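You operate a simulated robot arm through the tools that you are given. There is no shell and no other tool. Be economical: measure what you need, move in short steps, check, and stop when the job is done.

Carry out the task below with a simulated robot arm. There is one attempt and no reset: what you move stays moved.

TASK
Count the springs on the top of the work table, then put as many of the plugs from the top of the work table on the silver plate there.
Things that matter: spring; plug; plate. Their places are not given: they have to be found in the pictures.

Only the result counts: the job must be done as asked and must still hold three seconds after the hand-in. Knocking over, shifting, dropping, spilling or breaking anything else fails it.

THE ROBOT
A 6-joint arm with a two-finger parallel gripper, fixed in place. Base frame: the origin is at the foot of the arm, x ahead of it, y to its left, z up; the work surface is at about z = 0.86. Units: m, degrees, N and s.
With the tool pointing down near the work surface it reaches from about 0.24 to 0.64 m from the base axis. Its first joint turns from -66.0 to 66.0 degrees. Payload 2.7 kg.
The tool frame sits at the grasp point between the pads (the TCP): z along the fingers, y along the line on which they close. The tips reach 0.023 m beyond it. Largest opening 0.094 m; finger width 0.038, thickness 0.01; the body of the gripper, 0.054 by 0.096 m, starts 0.039 m behind the TCP.
Orientation is told as [roll, pitch, yaw] about the base's x, y, z axes, in that order, counted from this pose: with the fingers straight down and closing along the base's y, the tool's x points along the base's -x, its y along +y and its z along -z.

THE INTERFACE
- The arm moves only by the tool nudge_tool. Its argument "series" is a list of rows, each an object of numbers (a shift or turn left out is 0, a gripper value left out holds the last): "wx", "wy", "wz": the turn, a rotation vector about the base's x, y, z in units of 60 degrees (1.0 is 60 degrees); "dx", "dy", "dz": the shift along the base's x, y, z in units of 150 mm (1.0 is 150 mm); "fingers": the closure in counts, from 0 (fully open) to 255 (shut). In form: [{"wx": .., "wy": .., "wz": .., "dx": .., "dy": .., "dz": .., "fingers": ..}, ...]. A call has 1 to 20 rows; each row is the pose to reach, as a shift and turn from the pose commanded when the call began. A call with a number of a shift or a turn outside -1 to 1 is refused whole. A row lasts 0.2 s, in which the tool goes at most 0.05 m and 8.6 degrees; a call with a longer step from one row to the next is refused whole, and so is a gripper value outside its range. Where a pose cannot be reached the arm comes as near as it can. A force on the tool above 40 N (or 10 N above the force at the start of the call, whichever is more), or a blocked arm, ends the call early, and 0.2 s more pass. Each finger travels about 0.045 m/s and halts on what it meets, pressing with about 36 N; the grip force reading is that of the motor and also rises with nothing between the fingers. The clock runs only during rows and for 0.2 s after the last one: add rows that repeat a pose to give the fingers time. The reply holds the time, the measured pose of the TCP, the force on the tool along the base axes, the opening and the grip force, in the units named above and with some noise, and new pictures: "show" is both (left out), scene, wrist or none.
- Cameras (640 x 400 px; columns grow to the right, rows downward): "scene" is fixed at [0.076, -0.4285, 1.4119]; the picture's right is [0.80, -0.61, 0.00], its down [-0.31, -0.40, -0.86] and it looks along [0.52, 0.69, -0.51] (base axes); focal length 328 px, centre (320, 200). "wrist" rides on the gripper at [-0.039, 0, -0.044] in the tool frame; the picture's right is [0.00, -1.00, 0.00], its down [0.97, 0.00, -0.24] and it looks along [0.24, 0.00, 0.97] (tool axes); focal length 218 px, centre (320, 200).
- pixel_to_xyz(camera, pixels): there is no depth. For up to 12 entries [column, row, z] of the newest picture of that camera ("zoom" is the newest enlarged one), the place [x, y] in the base frame at which the ray of that pixel passes the height z, good to about 0.002 m. It takes no simulated time.
- close_up(camera, box): a new picture of the part [left, top, right, bottom] of that camera's present view, enlarged. It takes no simulated time.
- hand_in(): hands the job in; it is judged then, once.

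Work in short steps. Measure before you move; look again where a grasp or a placing could have gone wrong, and mend it. You have 60 turns and 120 pictures in all, those below and enlarged ones among them. Open the gripper and draw the arm clear of the work before you hand the job in, unless the task says otherwise; then end with one line.

The tools are called after ">>>" as name(argument=value, ...) on one line, values as JSON. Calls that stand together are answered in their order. nudge_tool: Moves the arm, as the interface text tells. Its arguments: {"type":"object","properties":{"series":{"type":"array","items":{"type":"object","properties":{"wx":{"type":"number"},"wy":{"type":"number"},"wz":{"type":"number"},"dx":{"type":"number"},"dy":{"type":"number"},"dz":{"type":"number"},"fingers":{"type":"number"}}}},"show":{"type":"string","enum":["both","scene","wrist","none"]}},"required":["series"]} The other tools are called the same way: pixel_to_xyz (camera, pixels) gives the place at which the rays of pixels pass given heights; close_up (camera, box) takes an enlarged picture of a part of a camera's view; hand_in () hands the job in.

At the start:

```text
time: 0.0
eef_pos: [0.3863, 0.2834, 1.1265]
ee_rot: [0.1, -0.1, 0.0]
force: [-0.3, 0.0, 0.8]
opening: 0.0942
gripper_force: 0.2
```

scene: 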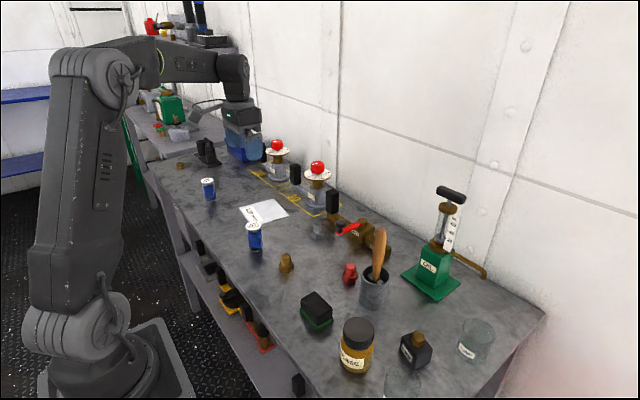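
wrist: 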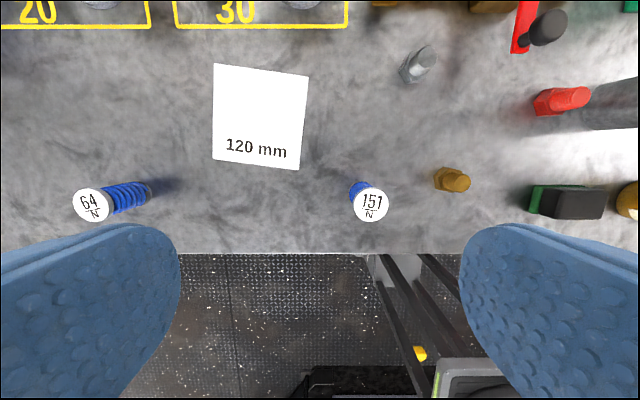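

The scene shows two blue springs at about (208,188) and (254,235), and small plugs near (286,262) and (349,272). I'll zoom in to check the count and find the plate.

>>> close_up(camera="scene", box=[140, 120, 340, 245])

>>> close_up(camera="scene", box=[260, 200, 420, 300])

>>> close_up(camera="scene", box=[280, 240, 536, 400])

>>> close_up(camera="scene", box=[120, 10, 280, 170])

```text
3.20 times, centred on (240, 182) of scene
```

zoom: 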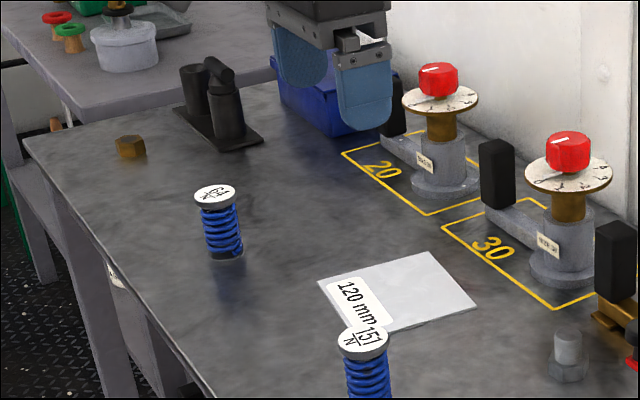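

```text
4.00 times, centred on (340, 250) of scene
```

zoom: 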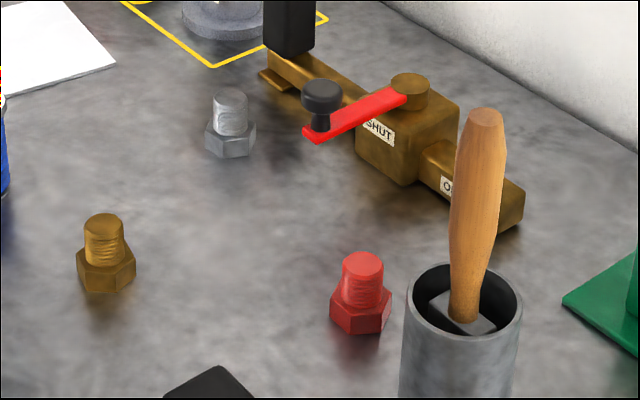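

```text
2.50 times, centred on (408, 320) of scene
```

zoom: 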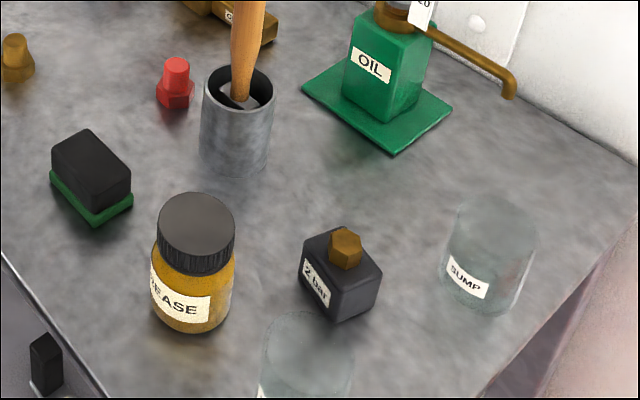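

```text
2.50 times, centred on (200, 90) of scene
```

zoom: 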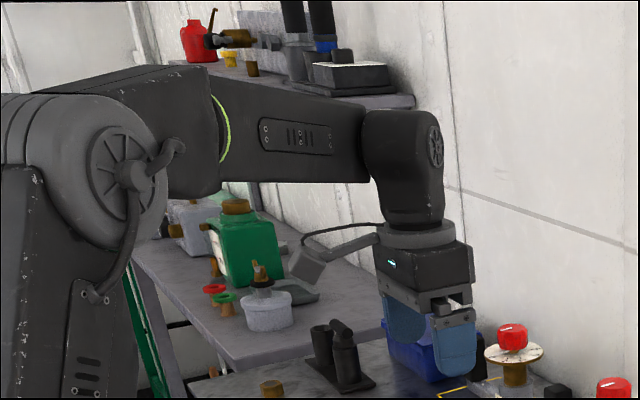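

There are two springs so far (64 N and 151 N), and the "120 mm" sheet may be the plate. I'll move the arm right, staying high, to check the areas the gripper hides and see the right end of the table.

>>> nudge_tool(series=[{"dy": -0.3}, {"dy": -0.6}, {"dy": -0.9}, {"dy": -1.0, "dx": 0.1}, {"dy": -1.0, "dx": 0.1}])

```text
time: 1.2
eef_pos: [0.4029, 0.1326, 1.1273]
ee_rot: [0.1, -0.1, 0.0]
force: [0.0, 0.0, 0.1]
opening: 0.0945
gripper_force: 0.1
```

scene: 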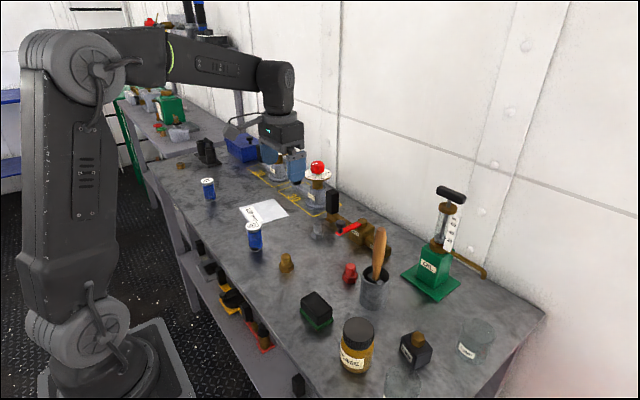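
wrist: 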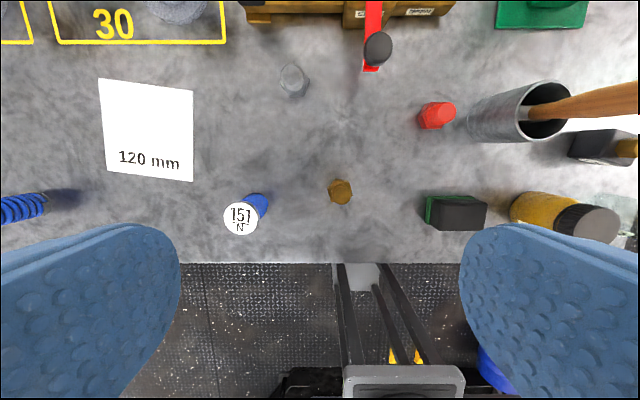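

The right side still needs checking, so I'll shift further right for a look there, with a zoom on the blue bin.

>>> nudge_tool(series=[{"dy": -0.3}, {"dy": -0.6}, {"dy": -0.9}, {"dy": -1.0}, {"dy": -1.0}])

>>> close_up(camera="scene", box=[150, 110, 350, 235])

```text
time: 2.4
eef_pos: [0.4017, -0.0178, 1.1236]
ee_rot: [0.1, 0.0, 0.0]
force: [0.8, 1.0, 0.4]
opening: 0.094
gripper_force: 0.1
```

scene: 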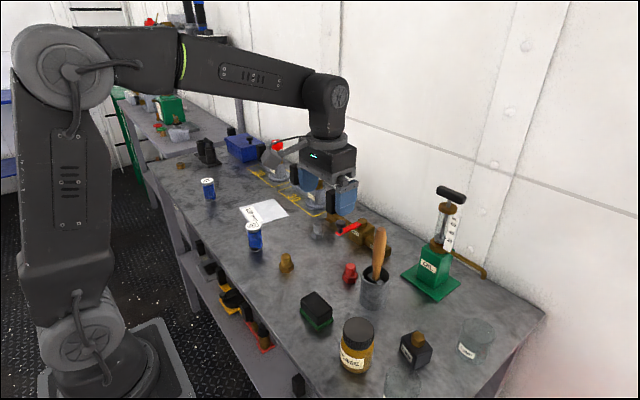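
wrist: 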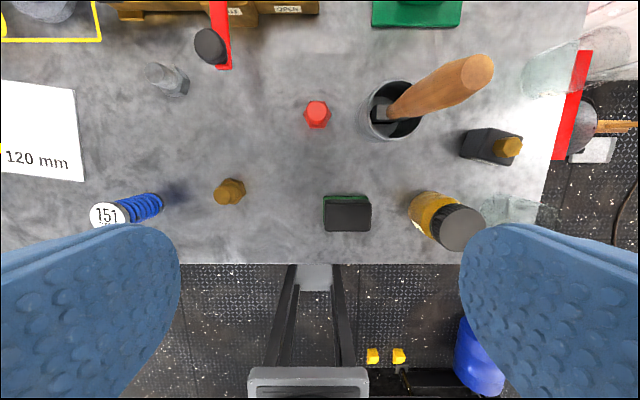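

```text
3.20 times, centred on (250, 172) of scene
```

zoom: 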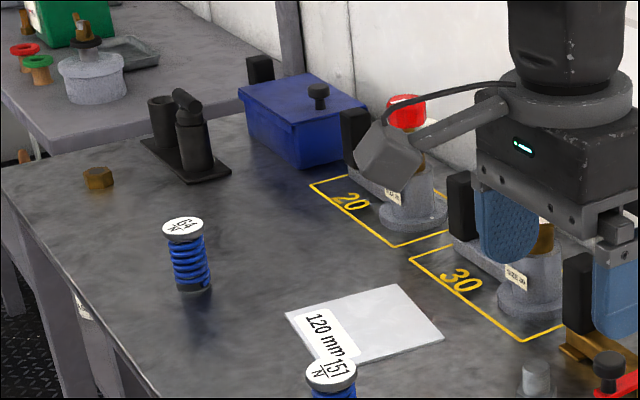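

The right side shows no springs. I'll measure the plugs here, then look at the far left.

>>> pixel_to_xyz(camera="wrist", pixels=[[236, 188, 0.87], [222, 194, 0.9], [318, 116, 0.87], [316, 110, 0.9], [175, 84, 0.87], [157, 73, 0.9], [74, 90, 0.862], [84, 181, 0.862]])

>>> nudge_tool(series=[{"dy": 0.3}, {"dy": 0.6}, {"dy": 0.9}, {"dy": 1.0}], show="none")

>>> nudge_tool(series=[{"dy": 0.3}, {"dy": 0.6}, {"dy": 0.9}, {"dy": 1.0}], show="none")

>>> nudge_tool(series=[{"dy": 0.3}, {"dy": 0.6}, {"dy": 0.9}, {"dy": 0.9}])

```text
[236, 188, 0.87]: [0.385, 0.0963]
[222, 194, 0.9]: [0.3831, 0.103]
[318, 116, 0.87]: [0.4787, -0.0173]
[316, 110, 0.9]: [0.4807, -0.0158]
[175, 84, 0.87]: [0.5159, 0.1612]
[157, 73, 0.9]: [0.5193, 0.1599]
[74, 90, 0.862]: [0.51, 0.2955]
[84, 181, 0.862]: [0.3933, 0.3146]
```

```text
time: 3.4
eef_pos: [0.3996, 0.1338, 1.1275]
ee_rot: [0.2, -0.1, -0.1]
force: [-0.3, -0.2, -0.1]
opening: 0.0939
gripper_force: 0.1
```

```text
time: 4.4
eef_pos: [0.4025, 0.2827, 1.126]
ee_rot: [0.0, -0.1, 0.0]
force: [-0.5, -0.1, -0.1]
opening: 0.094
gripper_force: 0.0
```

```text
time: 5.4
eef_pos: [0.4024, 0.4189, 1.1262]
ee_rot: [0.0, 0.0, -0.2]
force: [0.3, 0.2, -0.7]
opening: 0.0941
gripper_force: 0.1
```

scene: 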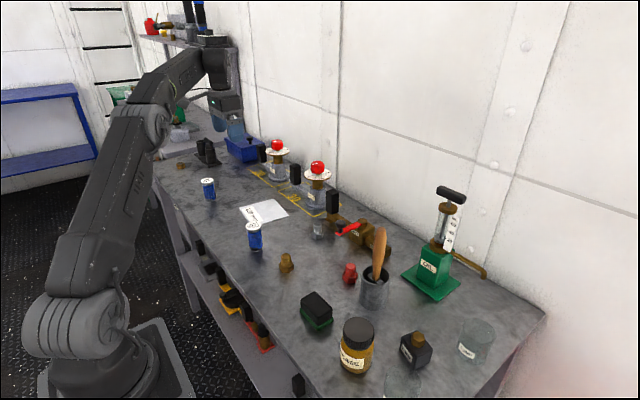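
wrist: 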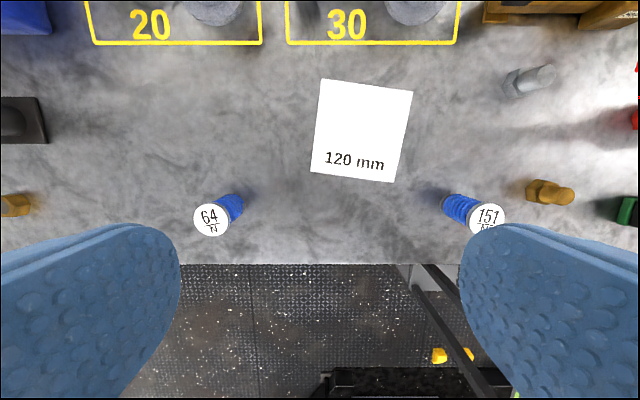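

Nothing new in this view. I'll tilt the camera left to check around and behind the black fixture and the blue bin.

>>> nudge_tool(series=[{"wx": 0.13}, {"wx": 0.26}, {"wx": 0.39}, {"wx": 0.5}, {"wx": 0.5}], show="wrist")

>>> close_up(camera="scene", box=[140, 110, 300, 210])

```text
time: 6.6
eef_pos: [0.4009, 0.4171, 1.1282]
ee_rot: [30.3, -0.1, -0.1]
force: [0.4, 0.1, 0.0]
opening: 0.0939
gripper_force: 0.1
```

wrist: 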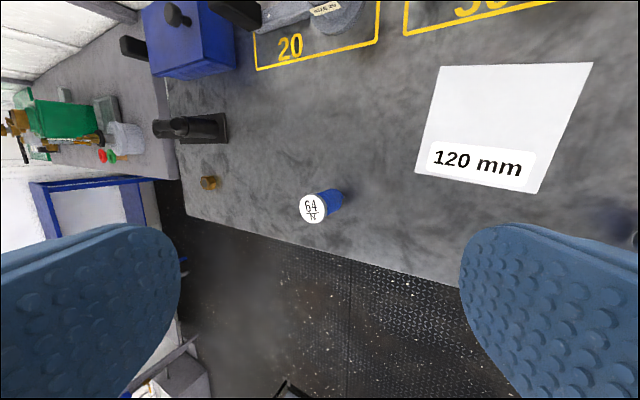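

```text
4.00 times, centred on (220, 160) of scene
```

zoom: 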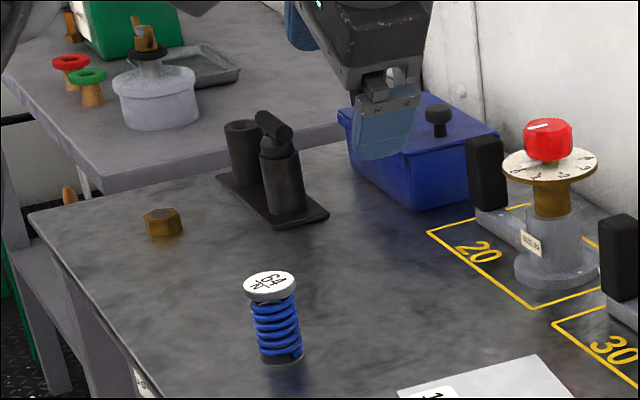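

Nothing more turned up, so the count is two springs (64 N and 151 N) and I need two plugs on the plate. I'll measure the plate here, level the tool and move toward the brass plug at about (0.385, 0.097).

>>> pixel_to_xyz(camera="wrist", pixels=[[441, 66, 0.863], [592, 62, 0.863], [538, 193, 0.863], [415, 172, 0.863], [339, 200, 0.863]])

>>> nudge_tool(series=[{"wx": -0.13, "dy": -0.3}, {"wx": -0.26, "dy": -0.6}, {"wx": -0.39, "dy": -0.9}, {"wx": -0.5, "dy": -1.0}], show="none")

>>> nudge_tool(series=[{"dy": -0.3}, {"dy": -0.6}, {"dy": -0.9}, {"dy": -1.0, "dz": -0.2}, {"dy": -1.0, "dz": -0.4}, {"dy": -1.0, "dz": -0.4}])

```text
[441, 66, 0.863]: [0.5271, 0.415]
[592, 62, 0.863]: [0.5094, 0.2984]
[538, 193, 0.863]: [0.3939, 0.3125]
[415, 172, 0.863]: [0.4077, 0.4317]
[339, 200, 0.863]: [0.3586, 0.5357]
```

```text
time: 7.6
eef_pos: [0.4017, 0.2673, 1.125]
ee_rot: [-0.1, -0.1, 0.0]
force: [0.3, 0.2, 0.7]
opening: 0.0939
gripper_force: 0.1
```

```text
time: 9.0
eef_pos: [0.4015, 0.1181, 1.0652]
ee_rot: [0.1, -0.2, 0.0]
force: [-0.4, 0.1, 0.6]
opening: 0.0941
gripper_force: 0.0
```

scene: 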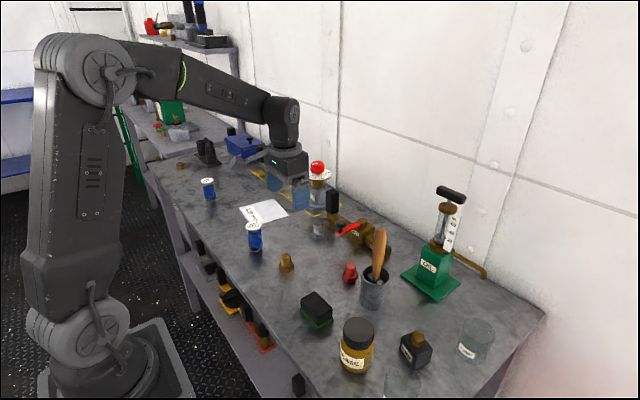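
wrist: 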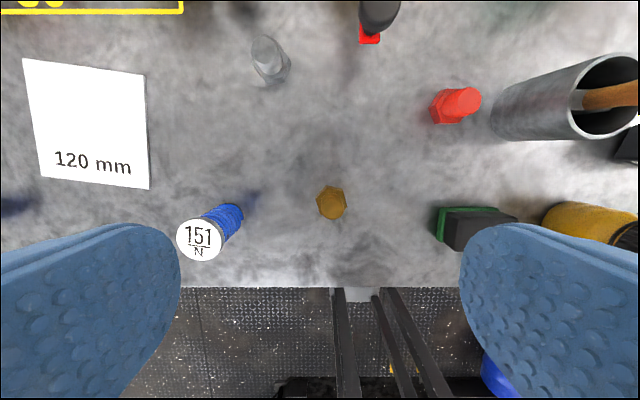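

The plate is about 120 mm square, centred near (0.459, 0.364). I'll zoom in on the brass plug at (331,203) for its hex orientation, and measure nearby objects for clearance.

>>> close_up(camera="wrist", box=[291, 178, 371, 228])

>>> pixel_to_xyz(camera="wrist", pixels=[[331, 203, 0.89], [240, 207, 0.862], [200, 240, 0.92], [272, 75, 0.87], [380, 18, 0.91], [440, 110, 0.87], [497, 120, 0.862]])

```text
8.00 times, centred on (331, 203) of wrist
```

zoom: 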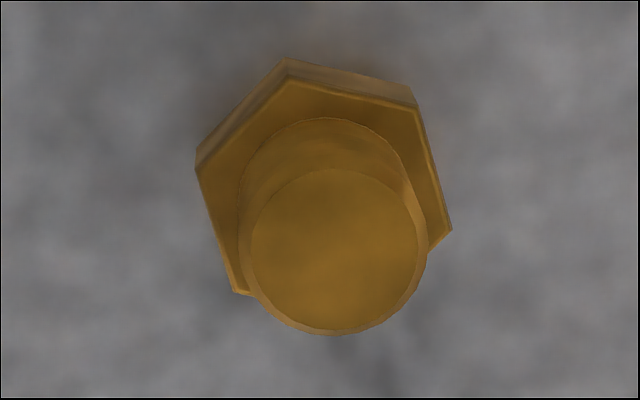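

```text
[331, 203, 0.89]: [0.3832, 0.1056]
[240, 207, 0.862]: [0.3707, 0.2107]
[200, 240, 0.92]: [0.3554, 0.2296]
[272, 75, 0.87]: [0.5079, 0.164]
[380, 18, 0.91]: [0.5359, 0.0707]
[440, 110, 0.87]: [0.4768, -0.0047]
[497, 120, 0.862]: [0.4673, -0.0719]
```

The brass plug's flats are turned about 16° about z, with its centre at about (0.380, 0.105). I'll yaw to match and descend to z≈0.95 to check again.

>>> nudge_tool(series=[{"wz": 0.14, "dx": -0.07, "dy": -0.04, "dz": -0.1}, {"wz": 0.277, "dx": -0.143, "dy": -0.087, "dz": -0.3}, {"wz": 0.277, "dx": -0.143, "dy": -0.087, "dz": -0.55}, {"wz": 0.277, "dx": -0.143, "dy": -0.087, "dz": -0.75}, {"wz": 0.277, "dx": -0.143, "dy": -0.087, "dz": -0.75}])

```text
time: 10.2
eef_pos: [0.3803, 0.1052, 0.9548]
ee_rot: [0.1, -0.2, 16.5]
force: [-0.1, 0.5, -0.1]
opening: 0.0942
gripper_force: 0.1
```

scene: 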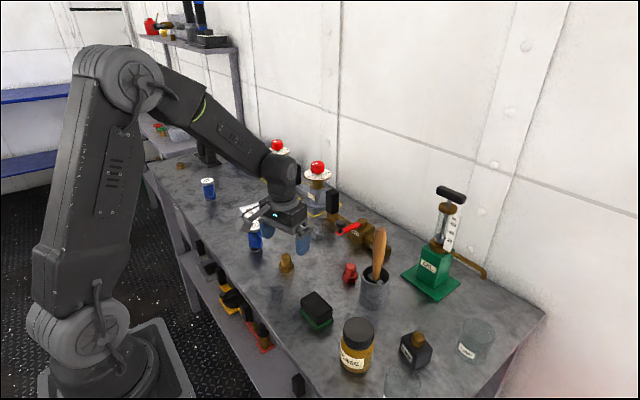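
wrist: 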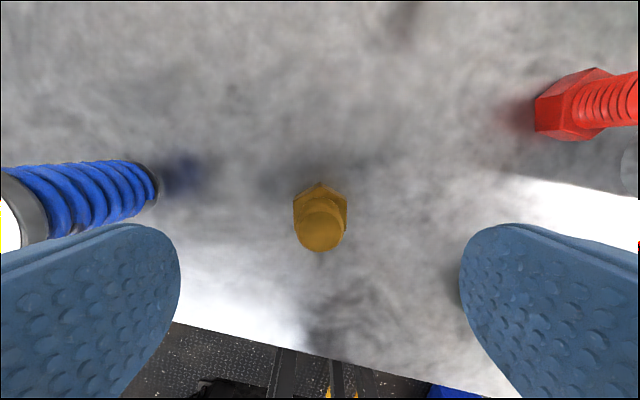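

The plug is centred at column 320 and its flats line up with the fingers. I'll check its position at hex height.

>>> pixel_to_xyz(camera="wrist", pixels=[[320, 212, 0.877], [320, 232, 0.897], [150, 190, 0.862], [320, 184, 0.877], [320, 252, 0.897]])

>>> close_up(camera="scene", box=[226, 200, 354, 280])

```text
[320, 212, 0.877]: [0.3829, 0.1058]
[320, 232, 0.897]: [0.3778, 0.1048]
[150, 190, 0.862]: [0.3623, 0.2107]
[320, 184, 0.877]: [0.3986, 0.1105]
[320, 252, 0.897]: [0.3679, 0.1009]
```

```text
5.00 times, centred on (290, 240) of scene
```

zoom: 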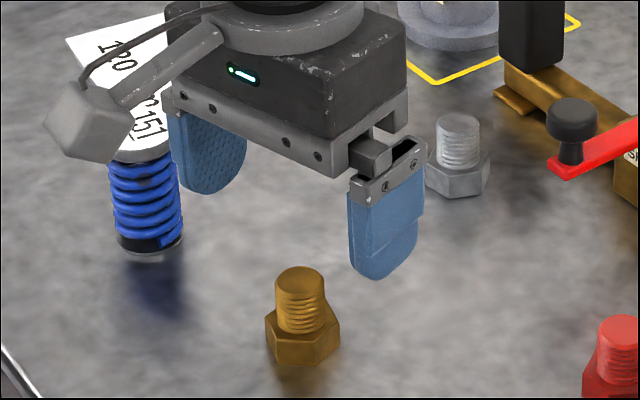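

Alignment is good and the spring is clear of the gripper by more than 4 cm. I'll descend to z≈0.887, close, and wait for the grip.

>>> nudge_tool(series=[{"dz": -0.2}, {"dz": -0.35}, {"dz": -0.45}, {"dz": -0.45, "fingers": 255}, {"dz": -0.45, "fingers": 255}, {"dz": -0.45, "fingers": 255}, {"dz": -0.45, "fingers": 255}, {"dz": -0.45, "fingers": 255}, {"dz": -0.45, "fingers": 255}])

```text
time: 12.2
eef_pos: [0.3796, 0.1044, 0.888]
ee_rot: [0.1, 0.0, 16.6]
force: [-0.7, 0.2, -0.7]
opening: 0.031
gripper_force: 35.9
```

scene: 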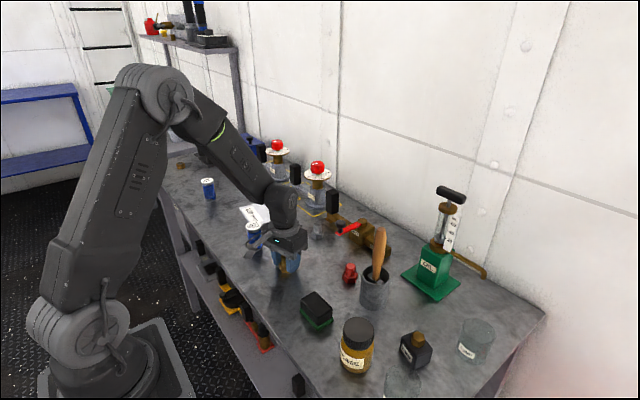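
wrist: 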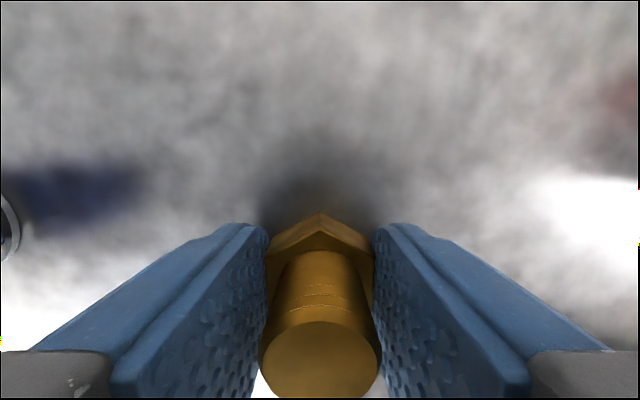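

The brass plug is gripped at 31 mm. I'll lift it straight up and check that it's held.

>>> nudge_tool(series=[{"dz": 0.2}, {"dz": 0.5}, {"dz": 0.8}, {"dz": 1.0}, {"dz": 1.0}], show="wrist")

>>> nudge_tool(series=[{"dx": 0.1, "dy": 0.25, "wz": -0.1}, {"dx": 0.25, "dy": 0.5, "wz": -0.2}, {"dx": 0.4, "dy": 0.75, "wz": -0.277}, {"dx": 0.55, "dy": 1.0, "wz": -0.277}, {"dx": 0.55, "dy": 1.0, "wz": -0.277}])

```text
time: 13.4
eef_pos: [0.3808, 0.1055, 1.0355]
ee_rot: [0.2, -0.1, 16.6]
force: [0.1, 0.3, -0.5]
opening: 0.0311
gripper_force: 36.3
```

wrist: 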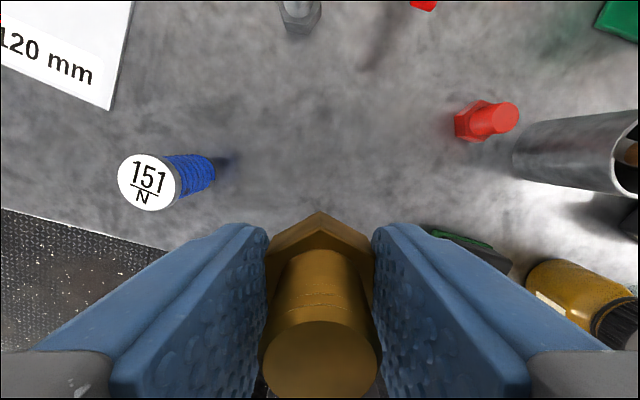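

```text
time: 14.6
eef_pos: [0.4642, 0.2556, 1.0383]
ee_rot: [-0.2, -0.2, -0.1]
force: [0.9, 0.8, -1.8]
opening: 0.0308
gripper_force: 36.0
```

scene: 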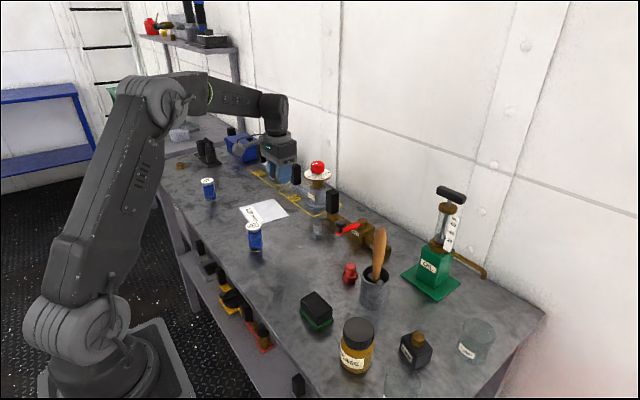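
wrist: 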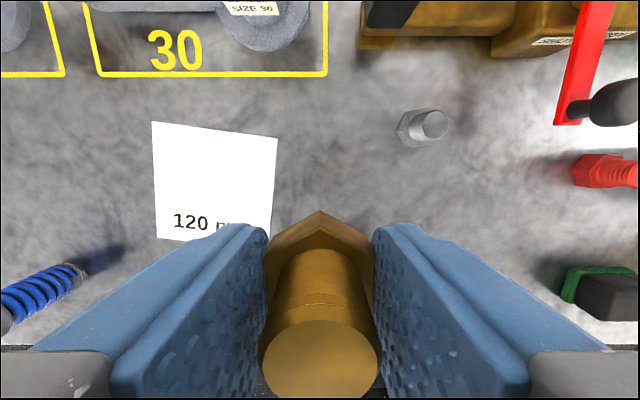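

The plug is held and the plate corners are at (151,121), (278,137) and (157,238). I'll re-measure the plate before placing.

>>> pixel_to_xyz(camera="wrist", pixels=[[151, 121, 0.863], [278, 137, 0.863], [157, 238, 0.863], [421, 128, 0.87], [404, 143, 0.862], [325, 76, 0.862], [567, 122, 0.91], [590, 175, 0.87]])

```text
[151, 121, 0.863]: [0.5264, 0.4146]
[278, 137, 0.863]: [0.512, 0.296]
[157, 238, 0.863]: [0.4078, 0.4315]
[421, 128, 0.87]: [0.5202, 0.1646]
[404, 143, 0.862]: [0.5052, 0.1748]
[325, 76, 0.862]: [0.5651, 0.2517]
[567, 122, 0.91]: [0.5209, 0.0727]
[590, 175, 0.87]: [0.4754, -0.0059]
```

The plate readings agree. I'll move over (0.488, 0.388) and descend to z≈0.91.

>>> nudge_tool(series=[{"dx": 0.05, "dy": 0.3}, {"dx": 0.1, "dy": 0.6}, {"dx": 0.159, "dy": 0.883}, {"dx": 0.159, "dy": 0.883, "dz": -0.3}, {"dx": 0.159, "dy": 0.883, "dz": -0.6}, {"dx": 0.159, "dy": 0.883, "dz": -0.86}, {"dx": 0.159, "dy": 0.883, "dz": -0.86}])

>>> close_up(camera="scene", box=[200, 150, 328, 230])

```text
time: 16.2
eef_pos: [0.4831, 0.3878, 0.9056]
ee_rot: [0.1, -0.1, 0.0]
force: [0.4, 0.4, -0.5]
opening: 0.0307
gripper_force: 36.0
```

scene: 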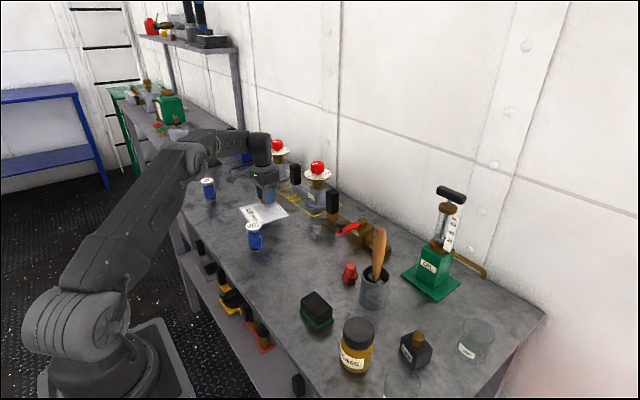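
wrist: 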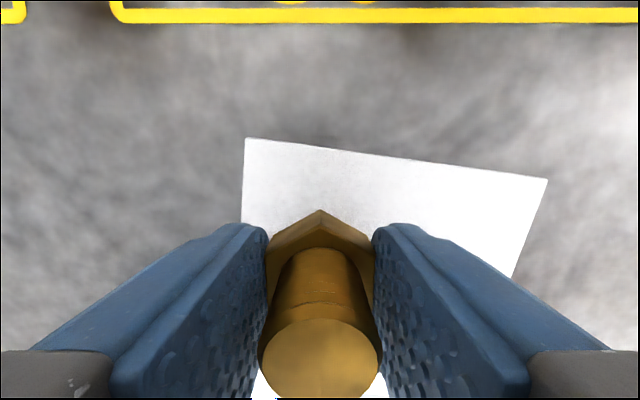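

```text
5.00 times, centred on (264, 190) of scene
```

zoom: 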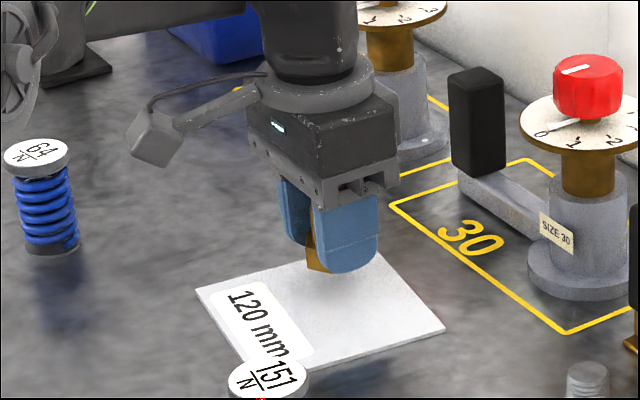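

The plug is over the plate with its margin inside the edges. I'll lower it in small steps and watch the force.

>>> nudge_tool(series=[{"dz": -0.04}, {"dz": -0.06}, {"dz": -0.08}, {"dz": -0.08}], show="none")

```text
time: 17.2
eef_pos: [0.4839, 0.3885, 0.8958]
ee_rot: [0.1, -0.1, 0.0]
force: [0.4, -0.2, -0.9]
opening: 0.0309
gripper_force: 36.1
```

No contact yet. I'll keep lowering in 1 mm steps.

>>> nudge_tool(series=[{"dz": -0.007}, {"dz": -0.013}, {"dz": -0.013}], show="none")

>>> nudge_tool(series=[{"dz": -0.007}, {"dz": -0.007}], show="none")

>>> nudge_tool(series=[{"dz": -0.007}, {"dz": -0.007}], show="scene")

>>> close_up(camera="scene", box=[232, 170, 296, 210])

```text
time: 18.0
eef_pos: [0.4852, 0.3889, 0.8934]
ee_rot: [0.0, -0.1, 0.0]
force: [0.3, 0.0, -0.3]
opening: 0.0309
gripper_force: 35.8
```

```text
time: 18.6
eef_pos: [0.486, 0.3895, 0.8915]
ee_rot: [0.0, -0.1, 0.0]
force: [0.7, 0.0, -1.1]
opening: 0.0312
gripper_force: 36.1
```

```text
time: 19.2
eef_pos: [0.486, 0.3883, 0.8921]
ee_rot: [0.0, -0.1, 0.0]
force: [0.2, 0.8, -1.6]
opening: 0.0312
gripper_force: 36.2
```

scene: 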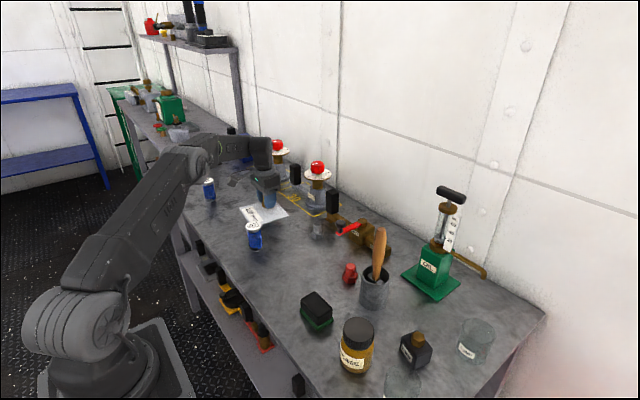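

```text
10.00 times, centred on (264, 190) of scene
```

zoom: 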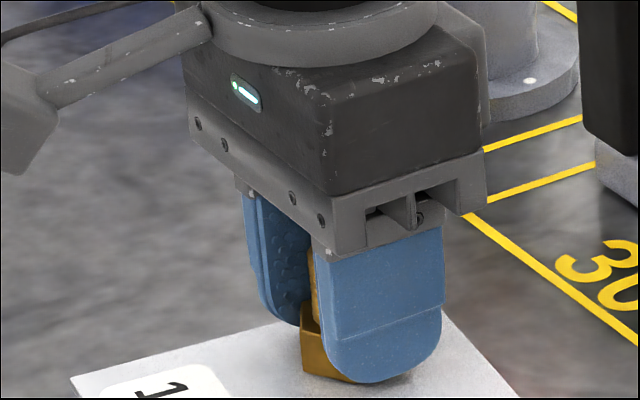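

The plug is within about 1 mm of the plate. I'll lower slightly more, open partway and rise.

>>> nudge_tool(series=[{"dz": -0.006}, {"dz": -0.006}, {"dz": -0.006, "fingers": 60}, {"dz": -0.006, "fingers": 60}, {"dz": -0.006, "fingers": 60}, {"dz": -0.006, "fingers": 60}, {"dz": 0.15, "fingers": 60}, {"dz": 0.4, "fingers": 60}, {"dz": 0.7, "fingers": 60}, {"dz": 0.9, "fingers": 60}, {"dz": 0.9, "fingers": 60}])

```text
time: 21.6
eef_pos: [0.4835, 0.3862, 1.0263]
ee_rot: [0.0, -0.1, 0.0]
force: [0.2, -0.1, 0.0]
opening: 0.0719
gripper_force: 0.0
```

scene: 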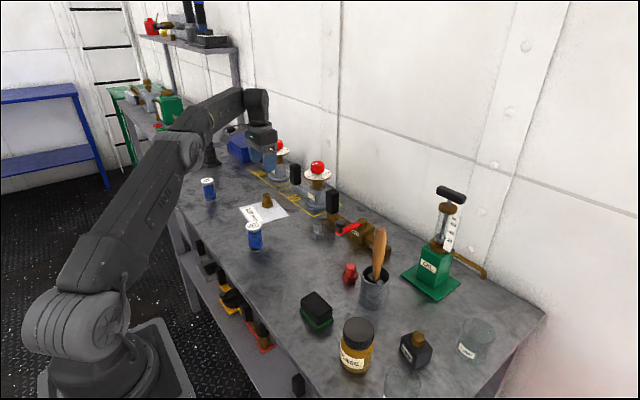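
wrist: 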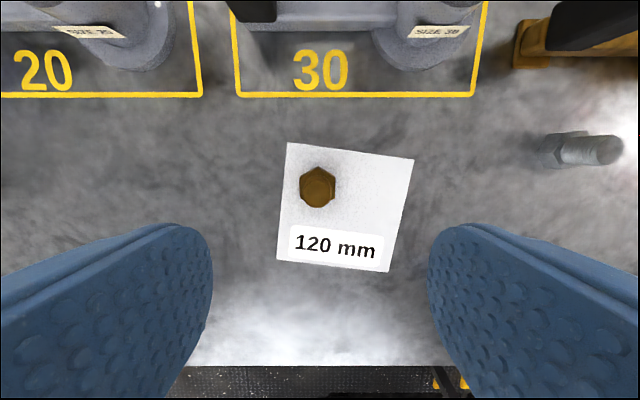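

The brass plug stands on the plate. Next is the grey plug near (0.51, 0.166), so I'll move in front of it for a clear look.

>>> nudge_tool(series=[{"dy": -0.3}, {"dy": -0.6}, {"dy": -0.9}, {"dy": -1.0}], show="none")

>>> nudge_tool(series=[{"dy": -0.2, "fingers": 0}, {"dy": -0.4}, {"dy": -0.47}, {"dy": -0.47}])

>>> close_up(camera="wrist", box=[256, 110, 384, 190])

```text
time: 22.6
eef_pos: [0.4866, 0.2377, 1.0242]
ee_rot: [0.1, -0.1, 0.0]
force: [0.9, -0.4, -1.0]
opening: 0.0719
gripper_force: 0.0
```

```text
time: 23.6
eef_pos: [0.4867, 0.1686, 1.0269]
ee_rot: [0.1, -0.1, -0.1]
force: [-0.3, -0.3, -0.5]
opening: 0.0938
gripper_force: 0.0
```

scene: 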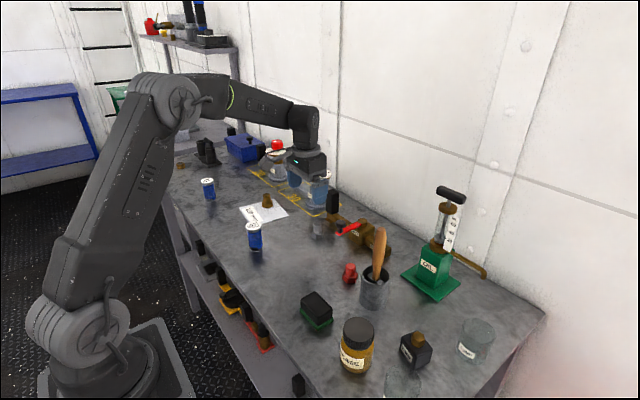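
wrist: 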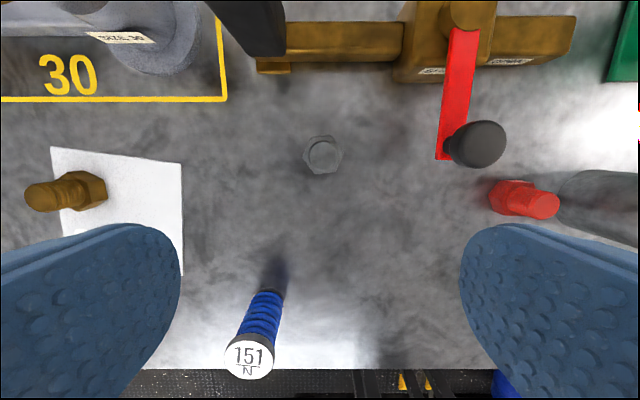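

```text
5.00 times, centred on (320, 150) of wrist
```

zoom: 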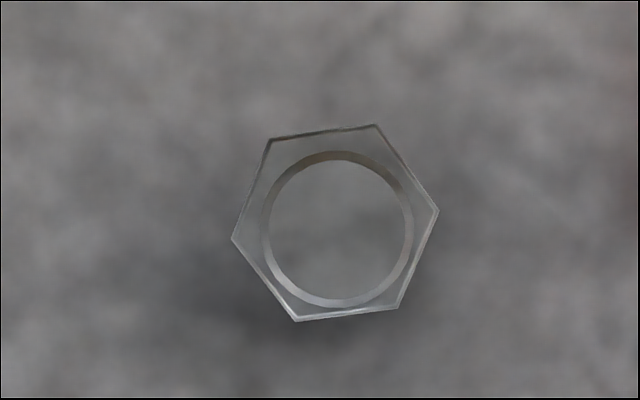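

The grey plug's hex centre is at about (323,154) with its flats turned about −22°. I'll measure it and the valve parts nearby.

>>> pixel_to_xyz(camera="wrist", pixels=[[323, 154.4, 0.878], [260, 72, 0.865], [280, 52, 0.93], [400, 65, 0.88], [475, 145, 0.92], [222, 100, 0.862]])

>>> close_up(camera="scene", box=[270, 180, 398, 260])

```text
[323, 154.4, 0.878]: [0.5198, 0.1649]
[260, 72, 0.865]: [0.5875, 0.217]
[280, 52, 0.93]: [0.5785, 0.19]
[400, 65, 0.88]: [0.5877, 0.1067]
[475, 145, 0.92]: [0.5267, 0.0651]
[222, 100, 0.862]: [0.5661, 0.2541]
```

```text
5.00 times, centred on (334, 220) of scene
```

zoom: 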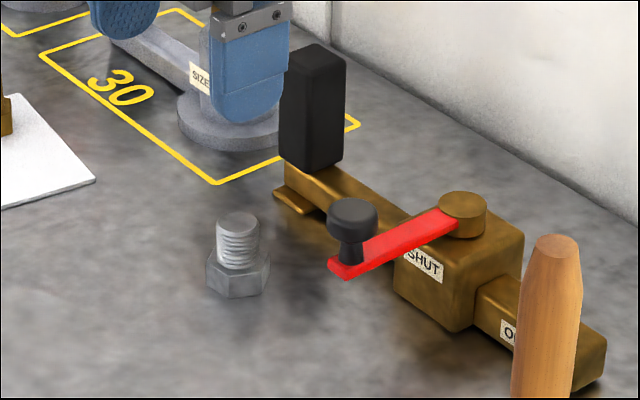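

Clearances look sufficient: the valve pipe is at x≥0.58 and the knob is 10 cm off in −y. I'll yaw −22° and move above the grey plug at (0.520, 0.165), stopping at z≈0.96.

>>> nudge_tool(series=[{"wz": -0.13, "dx": 0.1, "dy": -0.025}, {"wz": -0.26, "dx": 0.22, "dy": -0.025}, {"wz": -0.367, "dx": 0.22, "dy": -0.025, "dz": -0.15}, {"wz": -0.367, "dx": 0.22, "dy": -0.025, "dz": -0.35}, {"wz": -0.367, "dx": 0.22, "dy": -0.025, "dz": -0.45}, {"wz": -0.367, "dx": 0.22, "dy": -0.025, "dz": -0.45}])

>>> close_up(camera="scene", box=[254, 160, 414, 260])

```text
time: 25.0
eef_pos: [0.5184, 0.1643, 0.9588]
ee_rot: [-0.1, 0.0, -22.0]
force: [-0.4, 0.2, 0.2]
opening: 0.0942
gripper_force: 0.0
```

scene: 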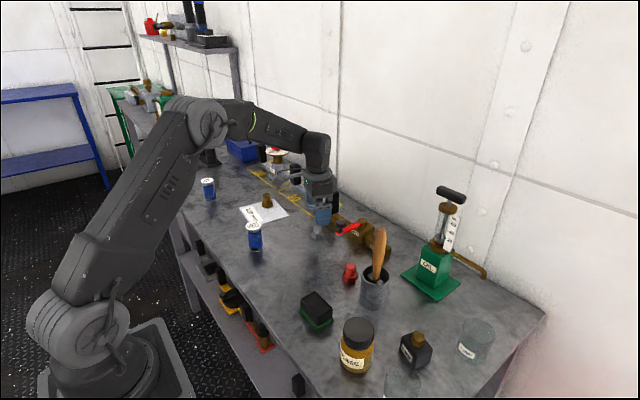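
wrist: 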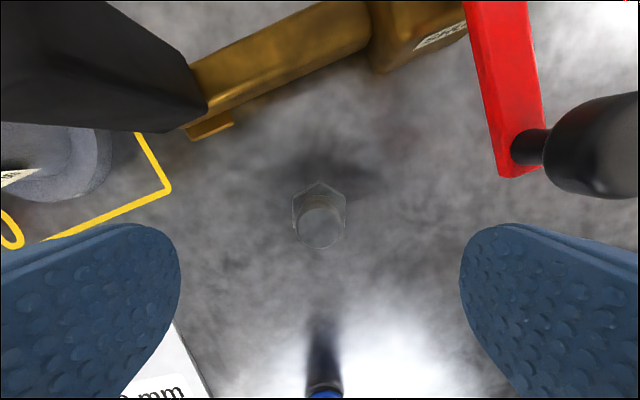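

```text
4.00 times, centred on (334, 210) of scene
```

zoom: 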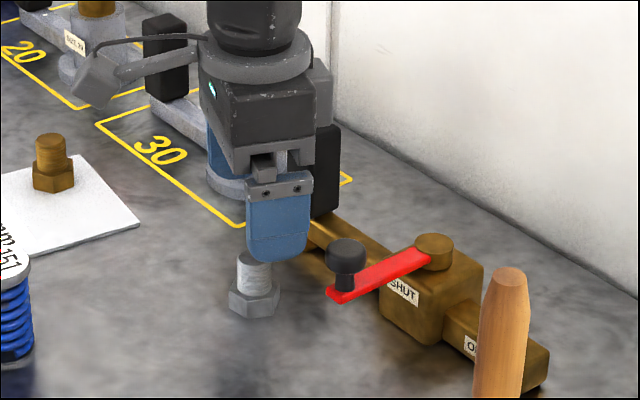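

The plug is at column 320 and aligned. Before descending I'll check how close the black block's edge is to the gripper.

>>> pixel_to_xyz(camera="wrist", pixels=[[206, 106, 0.89], [206, 106, 0.92], [206, 106, 0.95], [133, 131, 0.89], [320, 212, 0.877], [135, 131, 0.94], [560, 190, 0.93], [548, 165, 0.91]])

>>> close_up(camera="scene", box=[294, 170, 358, 210])

```text
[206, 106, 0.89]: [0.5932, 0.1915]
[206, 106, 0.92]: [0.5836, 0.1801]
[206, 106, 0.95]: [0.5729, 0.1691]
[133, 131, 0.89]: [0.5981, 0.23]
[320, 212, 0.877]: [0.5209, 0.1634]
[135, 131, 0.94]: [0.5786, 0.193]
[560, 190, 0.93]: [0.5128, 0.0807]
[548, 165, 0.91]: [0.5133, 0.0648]
```

```text
10.00 times, centred on (326, 190) of scene
```

zoom: 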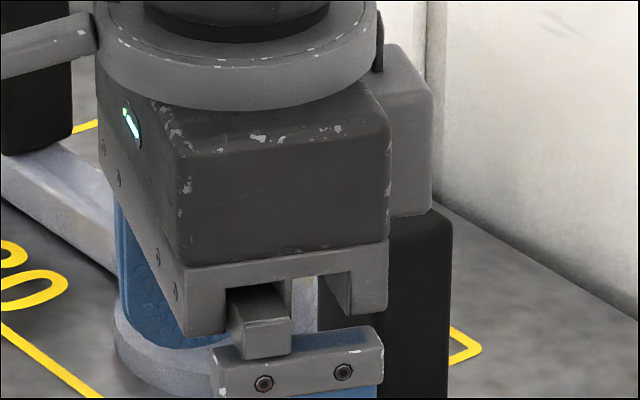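

The block starts at about (0.593, 0.19) and the gripper's camera housing reaches only about (0.582, 0.165), so it's clear. I'll descend gently to z≈0.888 and close.

>>> nudge_tool(series=[{"dx": 0.008, "dz": -0.12}, {"dx": 0.008, "dz": -0.24}, {"dx": 0.008, "dz": -0.36}, {"dx": 0.008, "dz": -0.47}, {"dx": 0.008, "dz": -0.47, "fingers": 255}, {"dx": 0.008, "dz": -0.47, "fingers": 255}, {"dx": 0.008, "dz": -0.47, "fingers": 255}, {"dx": 0.008, "dz": -0.47, "fingers": 255}, {"dx": 0.008, "dz": -0.47, "fingers": 255}, {"dx": 0.008, "dz": -0.47, "fingers": 255}])

```text
time: 27.2
eef_pos: [0.5199, 0.1618, 0.8879]
ee_rot: [0.0, -0.2, -22.1]
force: [0.2, -1.4, -0.3]
opening: 0.0312
gripper_force: 36.2
```

scene: 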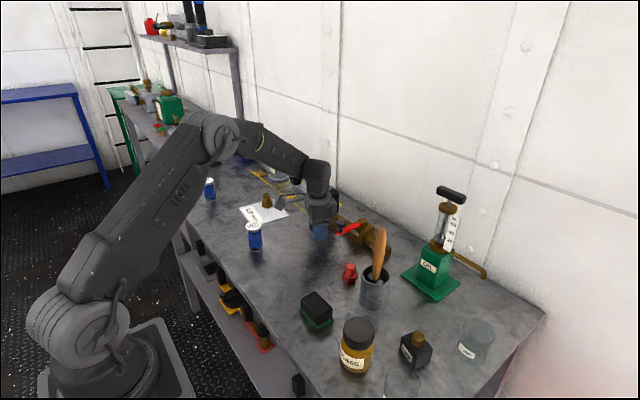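
wrist: 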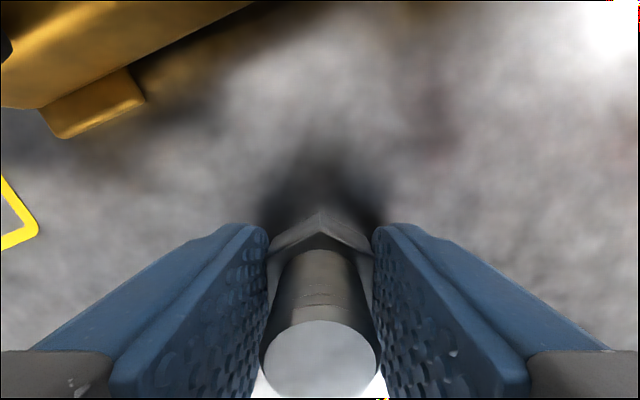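

The grey plug is gripped at 31 mm. I'll lift it straight up, then carry it to in front of the plate while un-yawing.

>>> nudge_tool(series=[{"dz": 0.2}, {"dz": 0.5}, {"dz": 0.8}, {"dz": 1.0}, {"dz": 1.0}], show="none")

>>> nudge_tool(series=[{"dx": -0.2, "dy": 0.1, "wz": 0.1}, {"dx": -0.4, "dy": 0.3, "wz": 0.2}, {"dx": -0.613, "dy": 0.5, "wz": 0.3}, {"dx": -0.613, "dy": 0.75, "wz": 0.367}, {"dx": -0.613, "dy": 1.0, "wz": 0.367}, {"dx": -0.613, "dy": 1.0, "wz": 0.367}])

```text
time: 28.4
eef_pos: [0.5211, 0.1634, 1.0378]
ee_rot: [0.0, 0.0, -22.1]
force: [-0.3, -0.4, -1.2]
opening: 0.0308
gripper_force: 36.3
```

```text
time: 29.8
eef_pos: [0.4278, 0.3111, 1.0379]
ee_rot: [0.0, -0.2, 0.0]
force: [0.3, 0.1, -1.5]
opening: 0.031
gripper_force: 35.7
```

scene: 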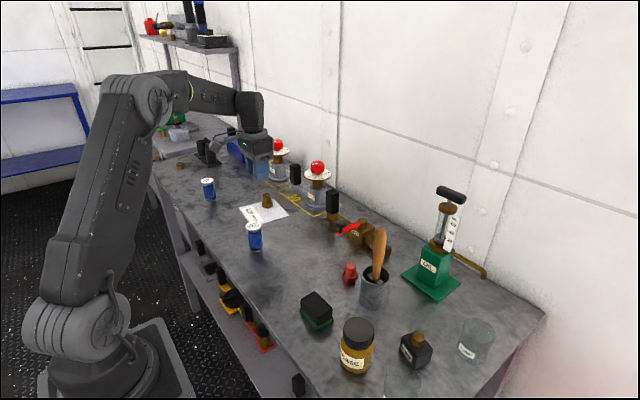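
wrist: 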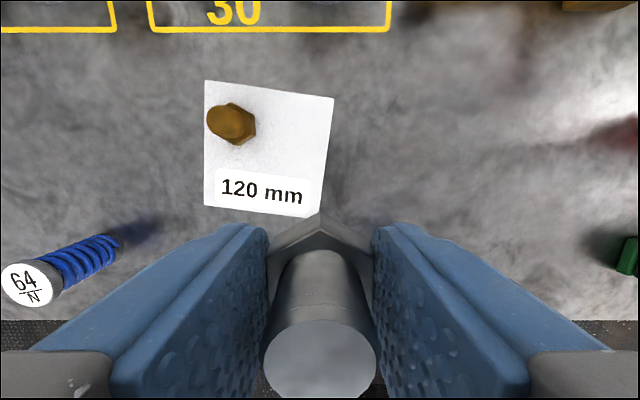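

The plug is held. I'll re-check the plate corners and the brass plug's base before placing.

>>> pixel_to_xyz(camera="wrist", pixels=[[204, 80, 0.864], [334, 97, 0.864], [318, 217, 0.864], [204, 205, 0.864], [240, 128, 0.875]])

```text
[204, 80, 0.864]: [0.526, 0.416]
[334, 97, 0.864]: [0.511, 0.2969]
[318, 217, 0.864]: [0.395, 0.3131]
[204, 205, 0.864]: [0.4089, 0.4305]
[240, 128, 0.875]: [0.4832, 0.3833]
```

I'll set it at (0.432, 0.337), about 7 cm diagonally from the brass plug, lowering to just above the plate.

>>> nudge_tool(series=[{"dx": 0.028, "dy": 0.173}, {"dx": 0.028, "dy": 0.173, "dz": -0.3}, {"dx": 0.028, "dy": 0.173, "dz": -0.6}, {"dx": 0.028, "dy": 0.173, "dz": -0.85}, {"dx": 0.028, "dy": 0.173, "dz": -0.93}, {"dx": 0.028, "dy": 0.173, "dz": -0.96}, {"dx": 0.028, "dy": 0.173, "dz": -0.96}])

>>> close_up(camera="scene", box=[216, 170, 312, 230])

```text
time: 31.4
eef_pos: [0.4313, 0.3392, 0.896]
ee_rot: [0.2, -0.2, 0.0]
force: [-0.6, -0.4, -1.5]
opening: 0.0312
gripper_force: 36.0
```

scene: 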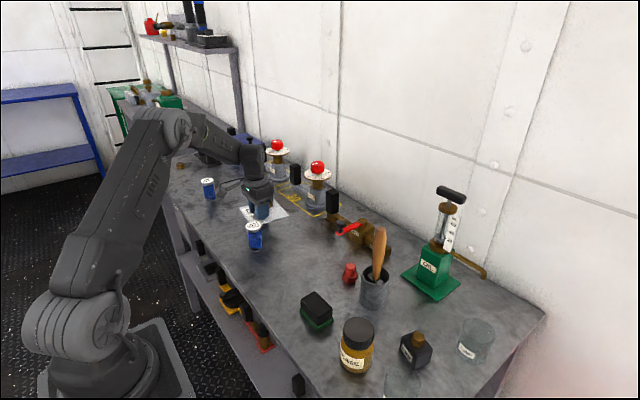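
wrist: 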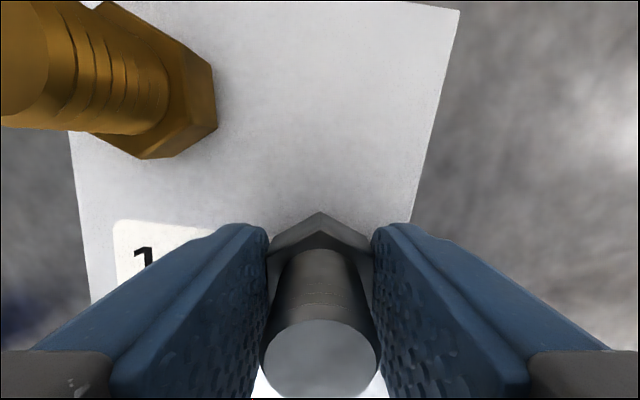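

```text
6.67 times, centred on (264, 200) of scene
```

zoom: 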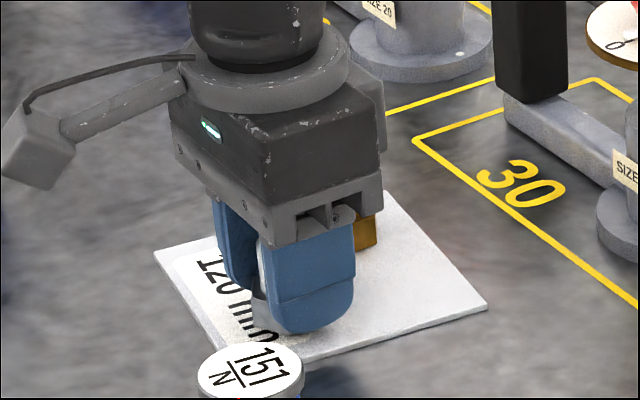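

Placement looks good. I'll lower the last 4–5 mm as with the first plug, release and rise.

>>> nudge_tool(series=[{"dz": -0.012}, {"dz": -0.022}, {"dz": -0.032}, {"dz": -0.032}, {"dz": -0.032, "fingers": 100}, {"dz": -0.032, "fingers": 100}, {"dz": -0.032, "fingers": 100}, {"dz": -0.032, "fingers": 100}, {"dz": 0.1}, {"dz": 0.35}, {"dz": 0.65}, {"dz": 0.9}, {"dz": 0.9}])

>>> close_up(camera="scene", box=[200, 170, 328, 250])

```text
time: 34.2
eef_pos: [0.4314, 0.3393, 1.0291]
ee_rot: [-0.1, -0.1, 0.0]
force: [-0.5, -0.1, 0.1]
opening: 0.0573
gripper_force: 0.0
```

scene: 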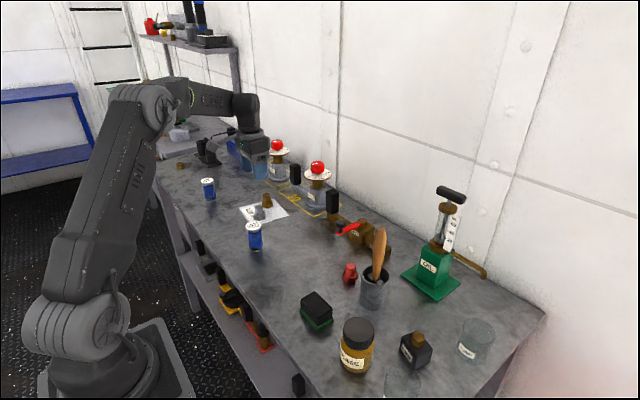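
wrist: 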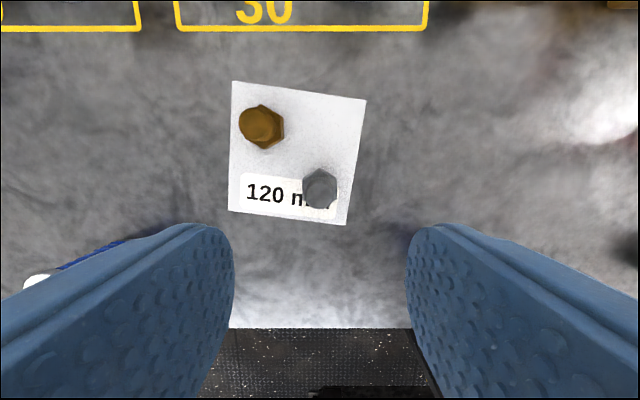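

```text
5.00 times, centred on (264, 210) of scene
```

zoom: 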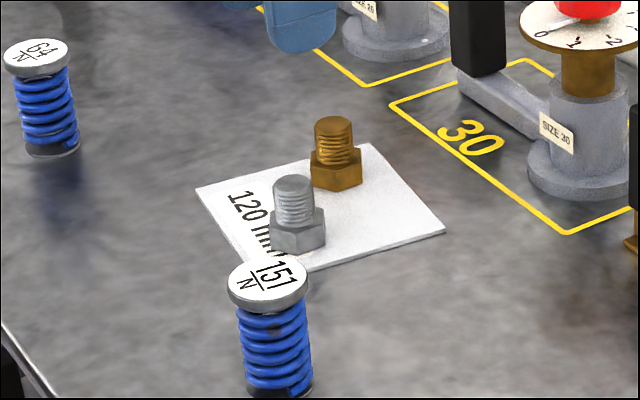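

Both plugs stand on the plate and the springs haven't moved. I'll open fully and draw the arm up and clear.

>>> nudge_tool(series=[{"dz": 0.3, "fingers": 0}, {"dz": 0.6, "fingers": 0}, {"dz": 0.8, "fingers": 0}, {"dz": 0.8, "fingers": 0}, {"dz": 0.8, "fingers": 0}], show="scene")

```text
time: 35.4
eef_pos: [0.4308, 0.3374, 1.1507]
ee_rot: [0.1, -0.1, 0.0]
force: [1.0, 0.0, -0.6]
opening: 0.0941
gripper_force: 0.1
```

scene: 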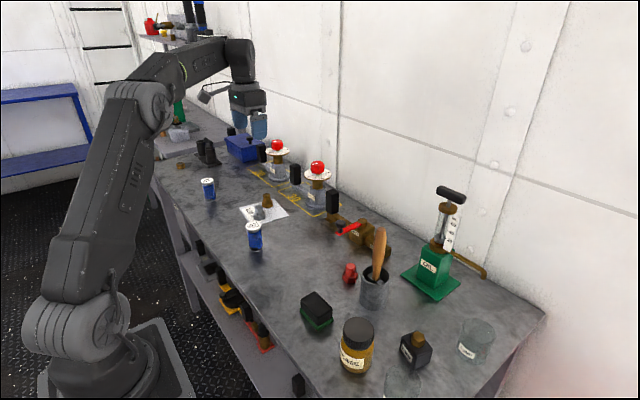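

The arm is clear, the gripper is open, and both plugs stand on the plate, so I'm handing in.

>>> hand_in()

```text
The job is handed in.
```

I counted two springs on the work table (64 N and 151 N) and put two plugs, one brass and one grey, on the silver plate.
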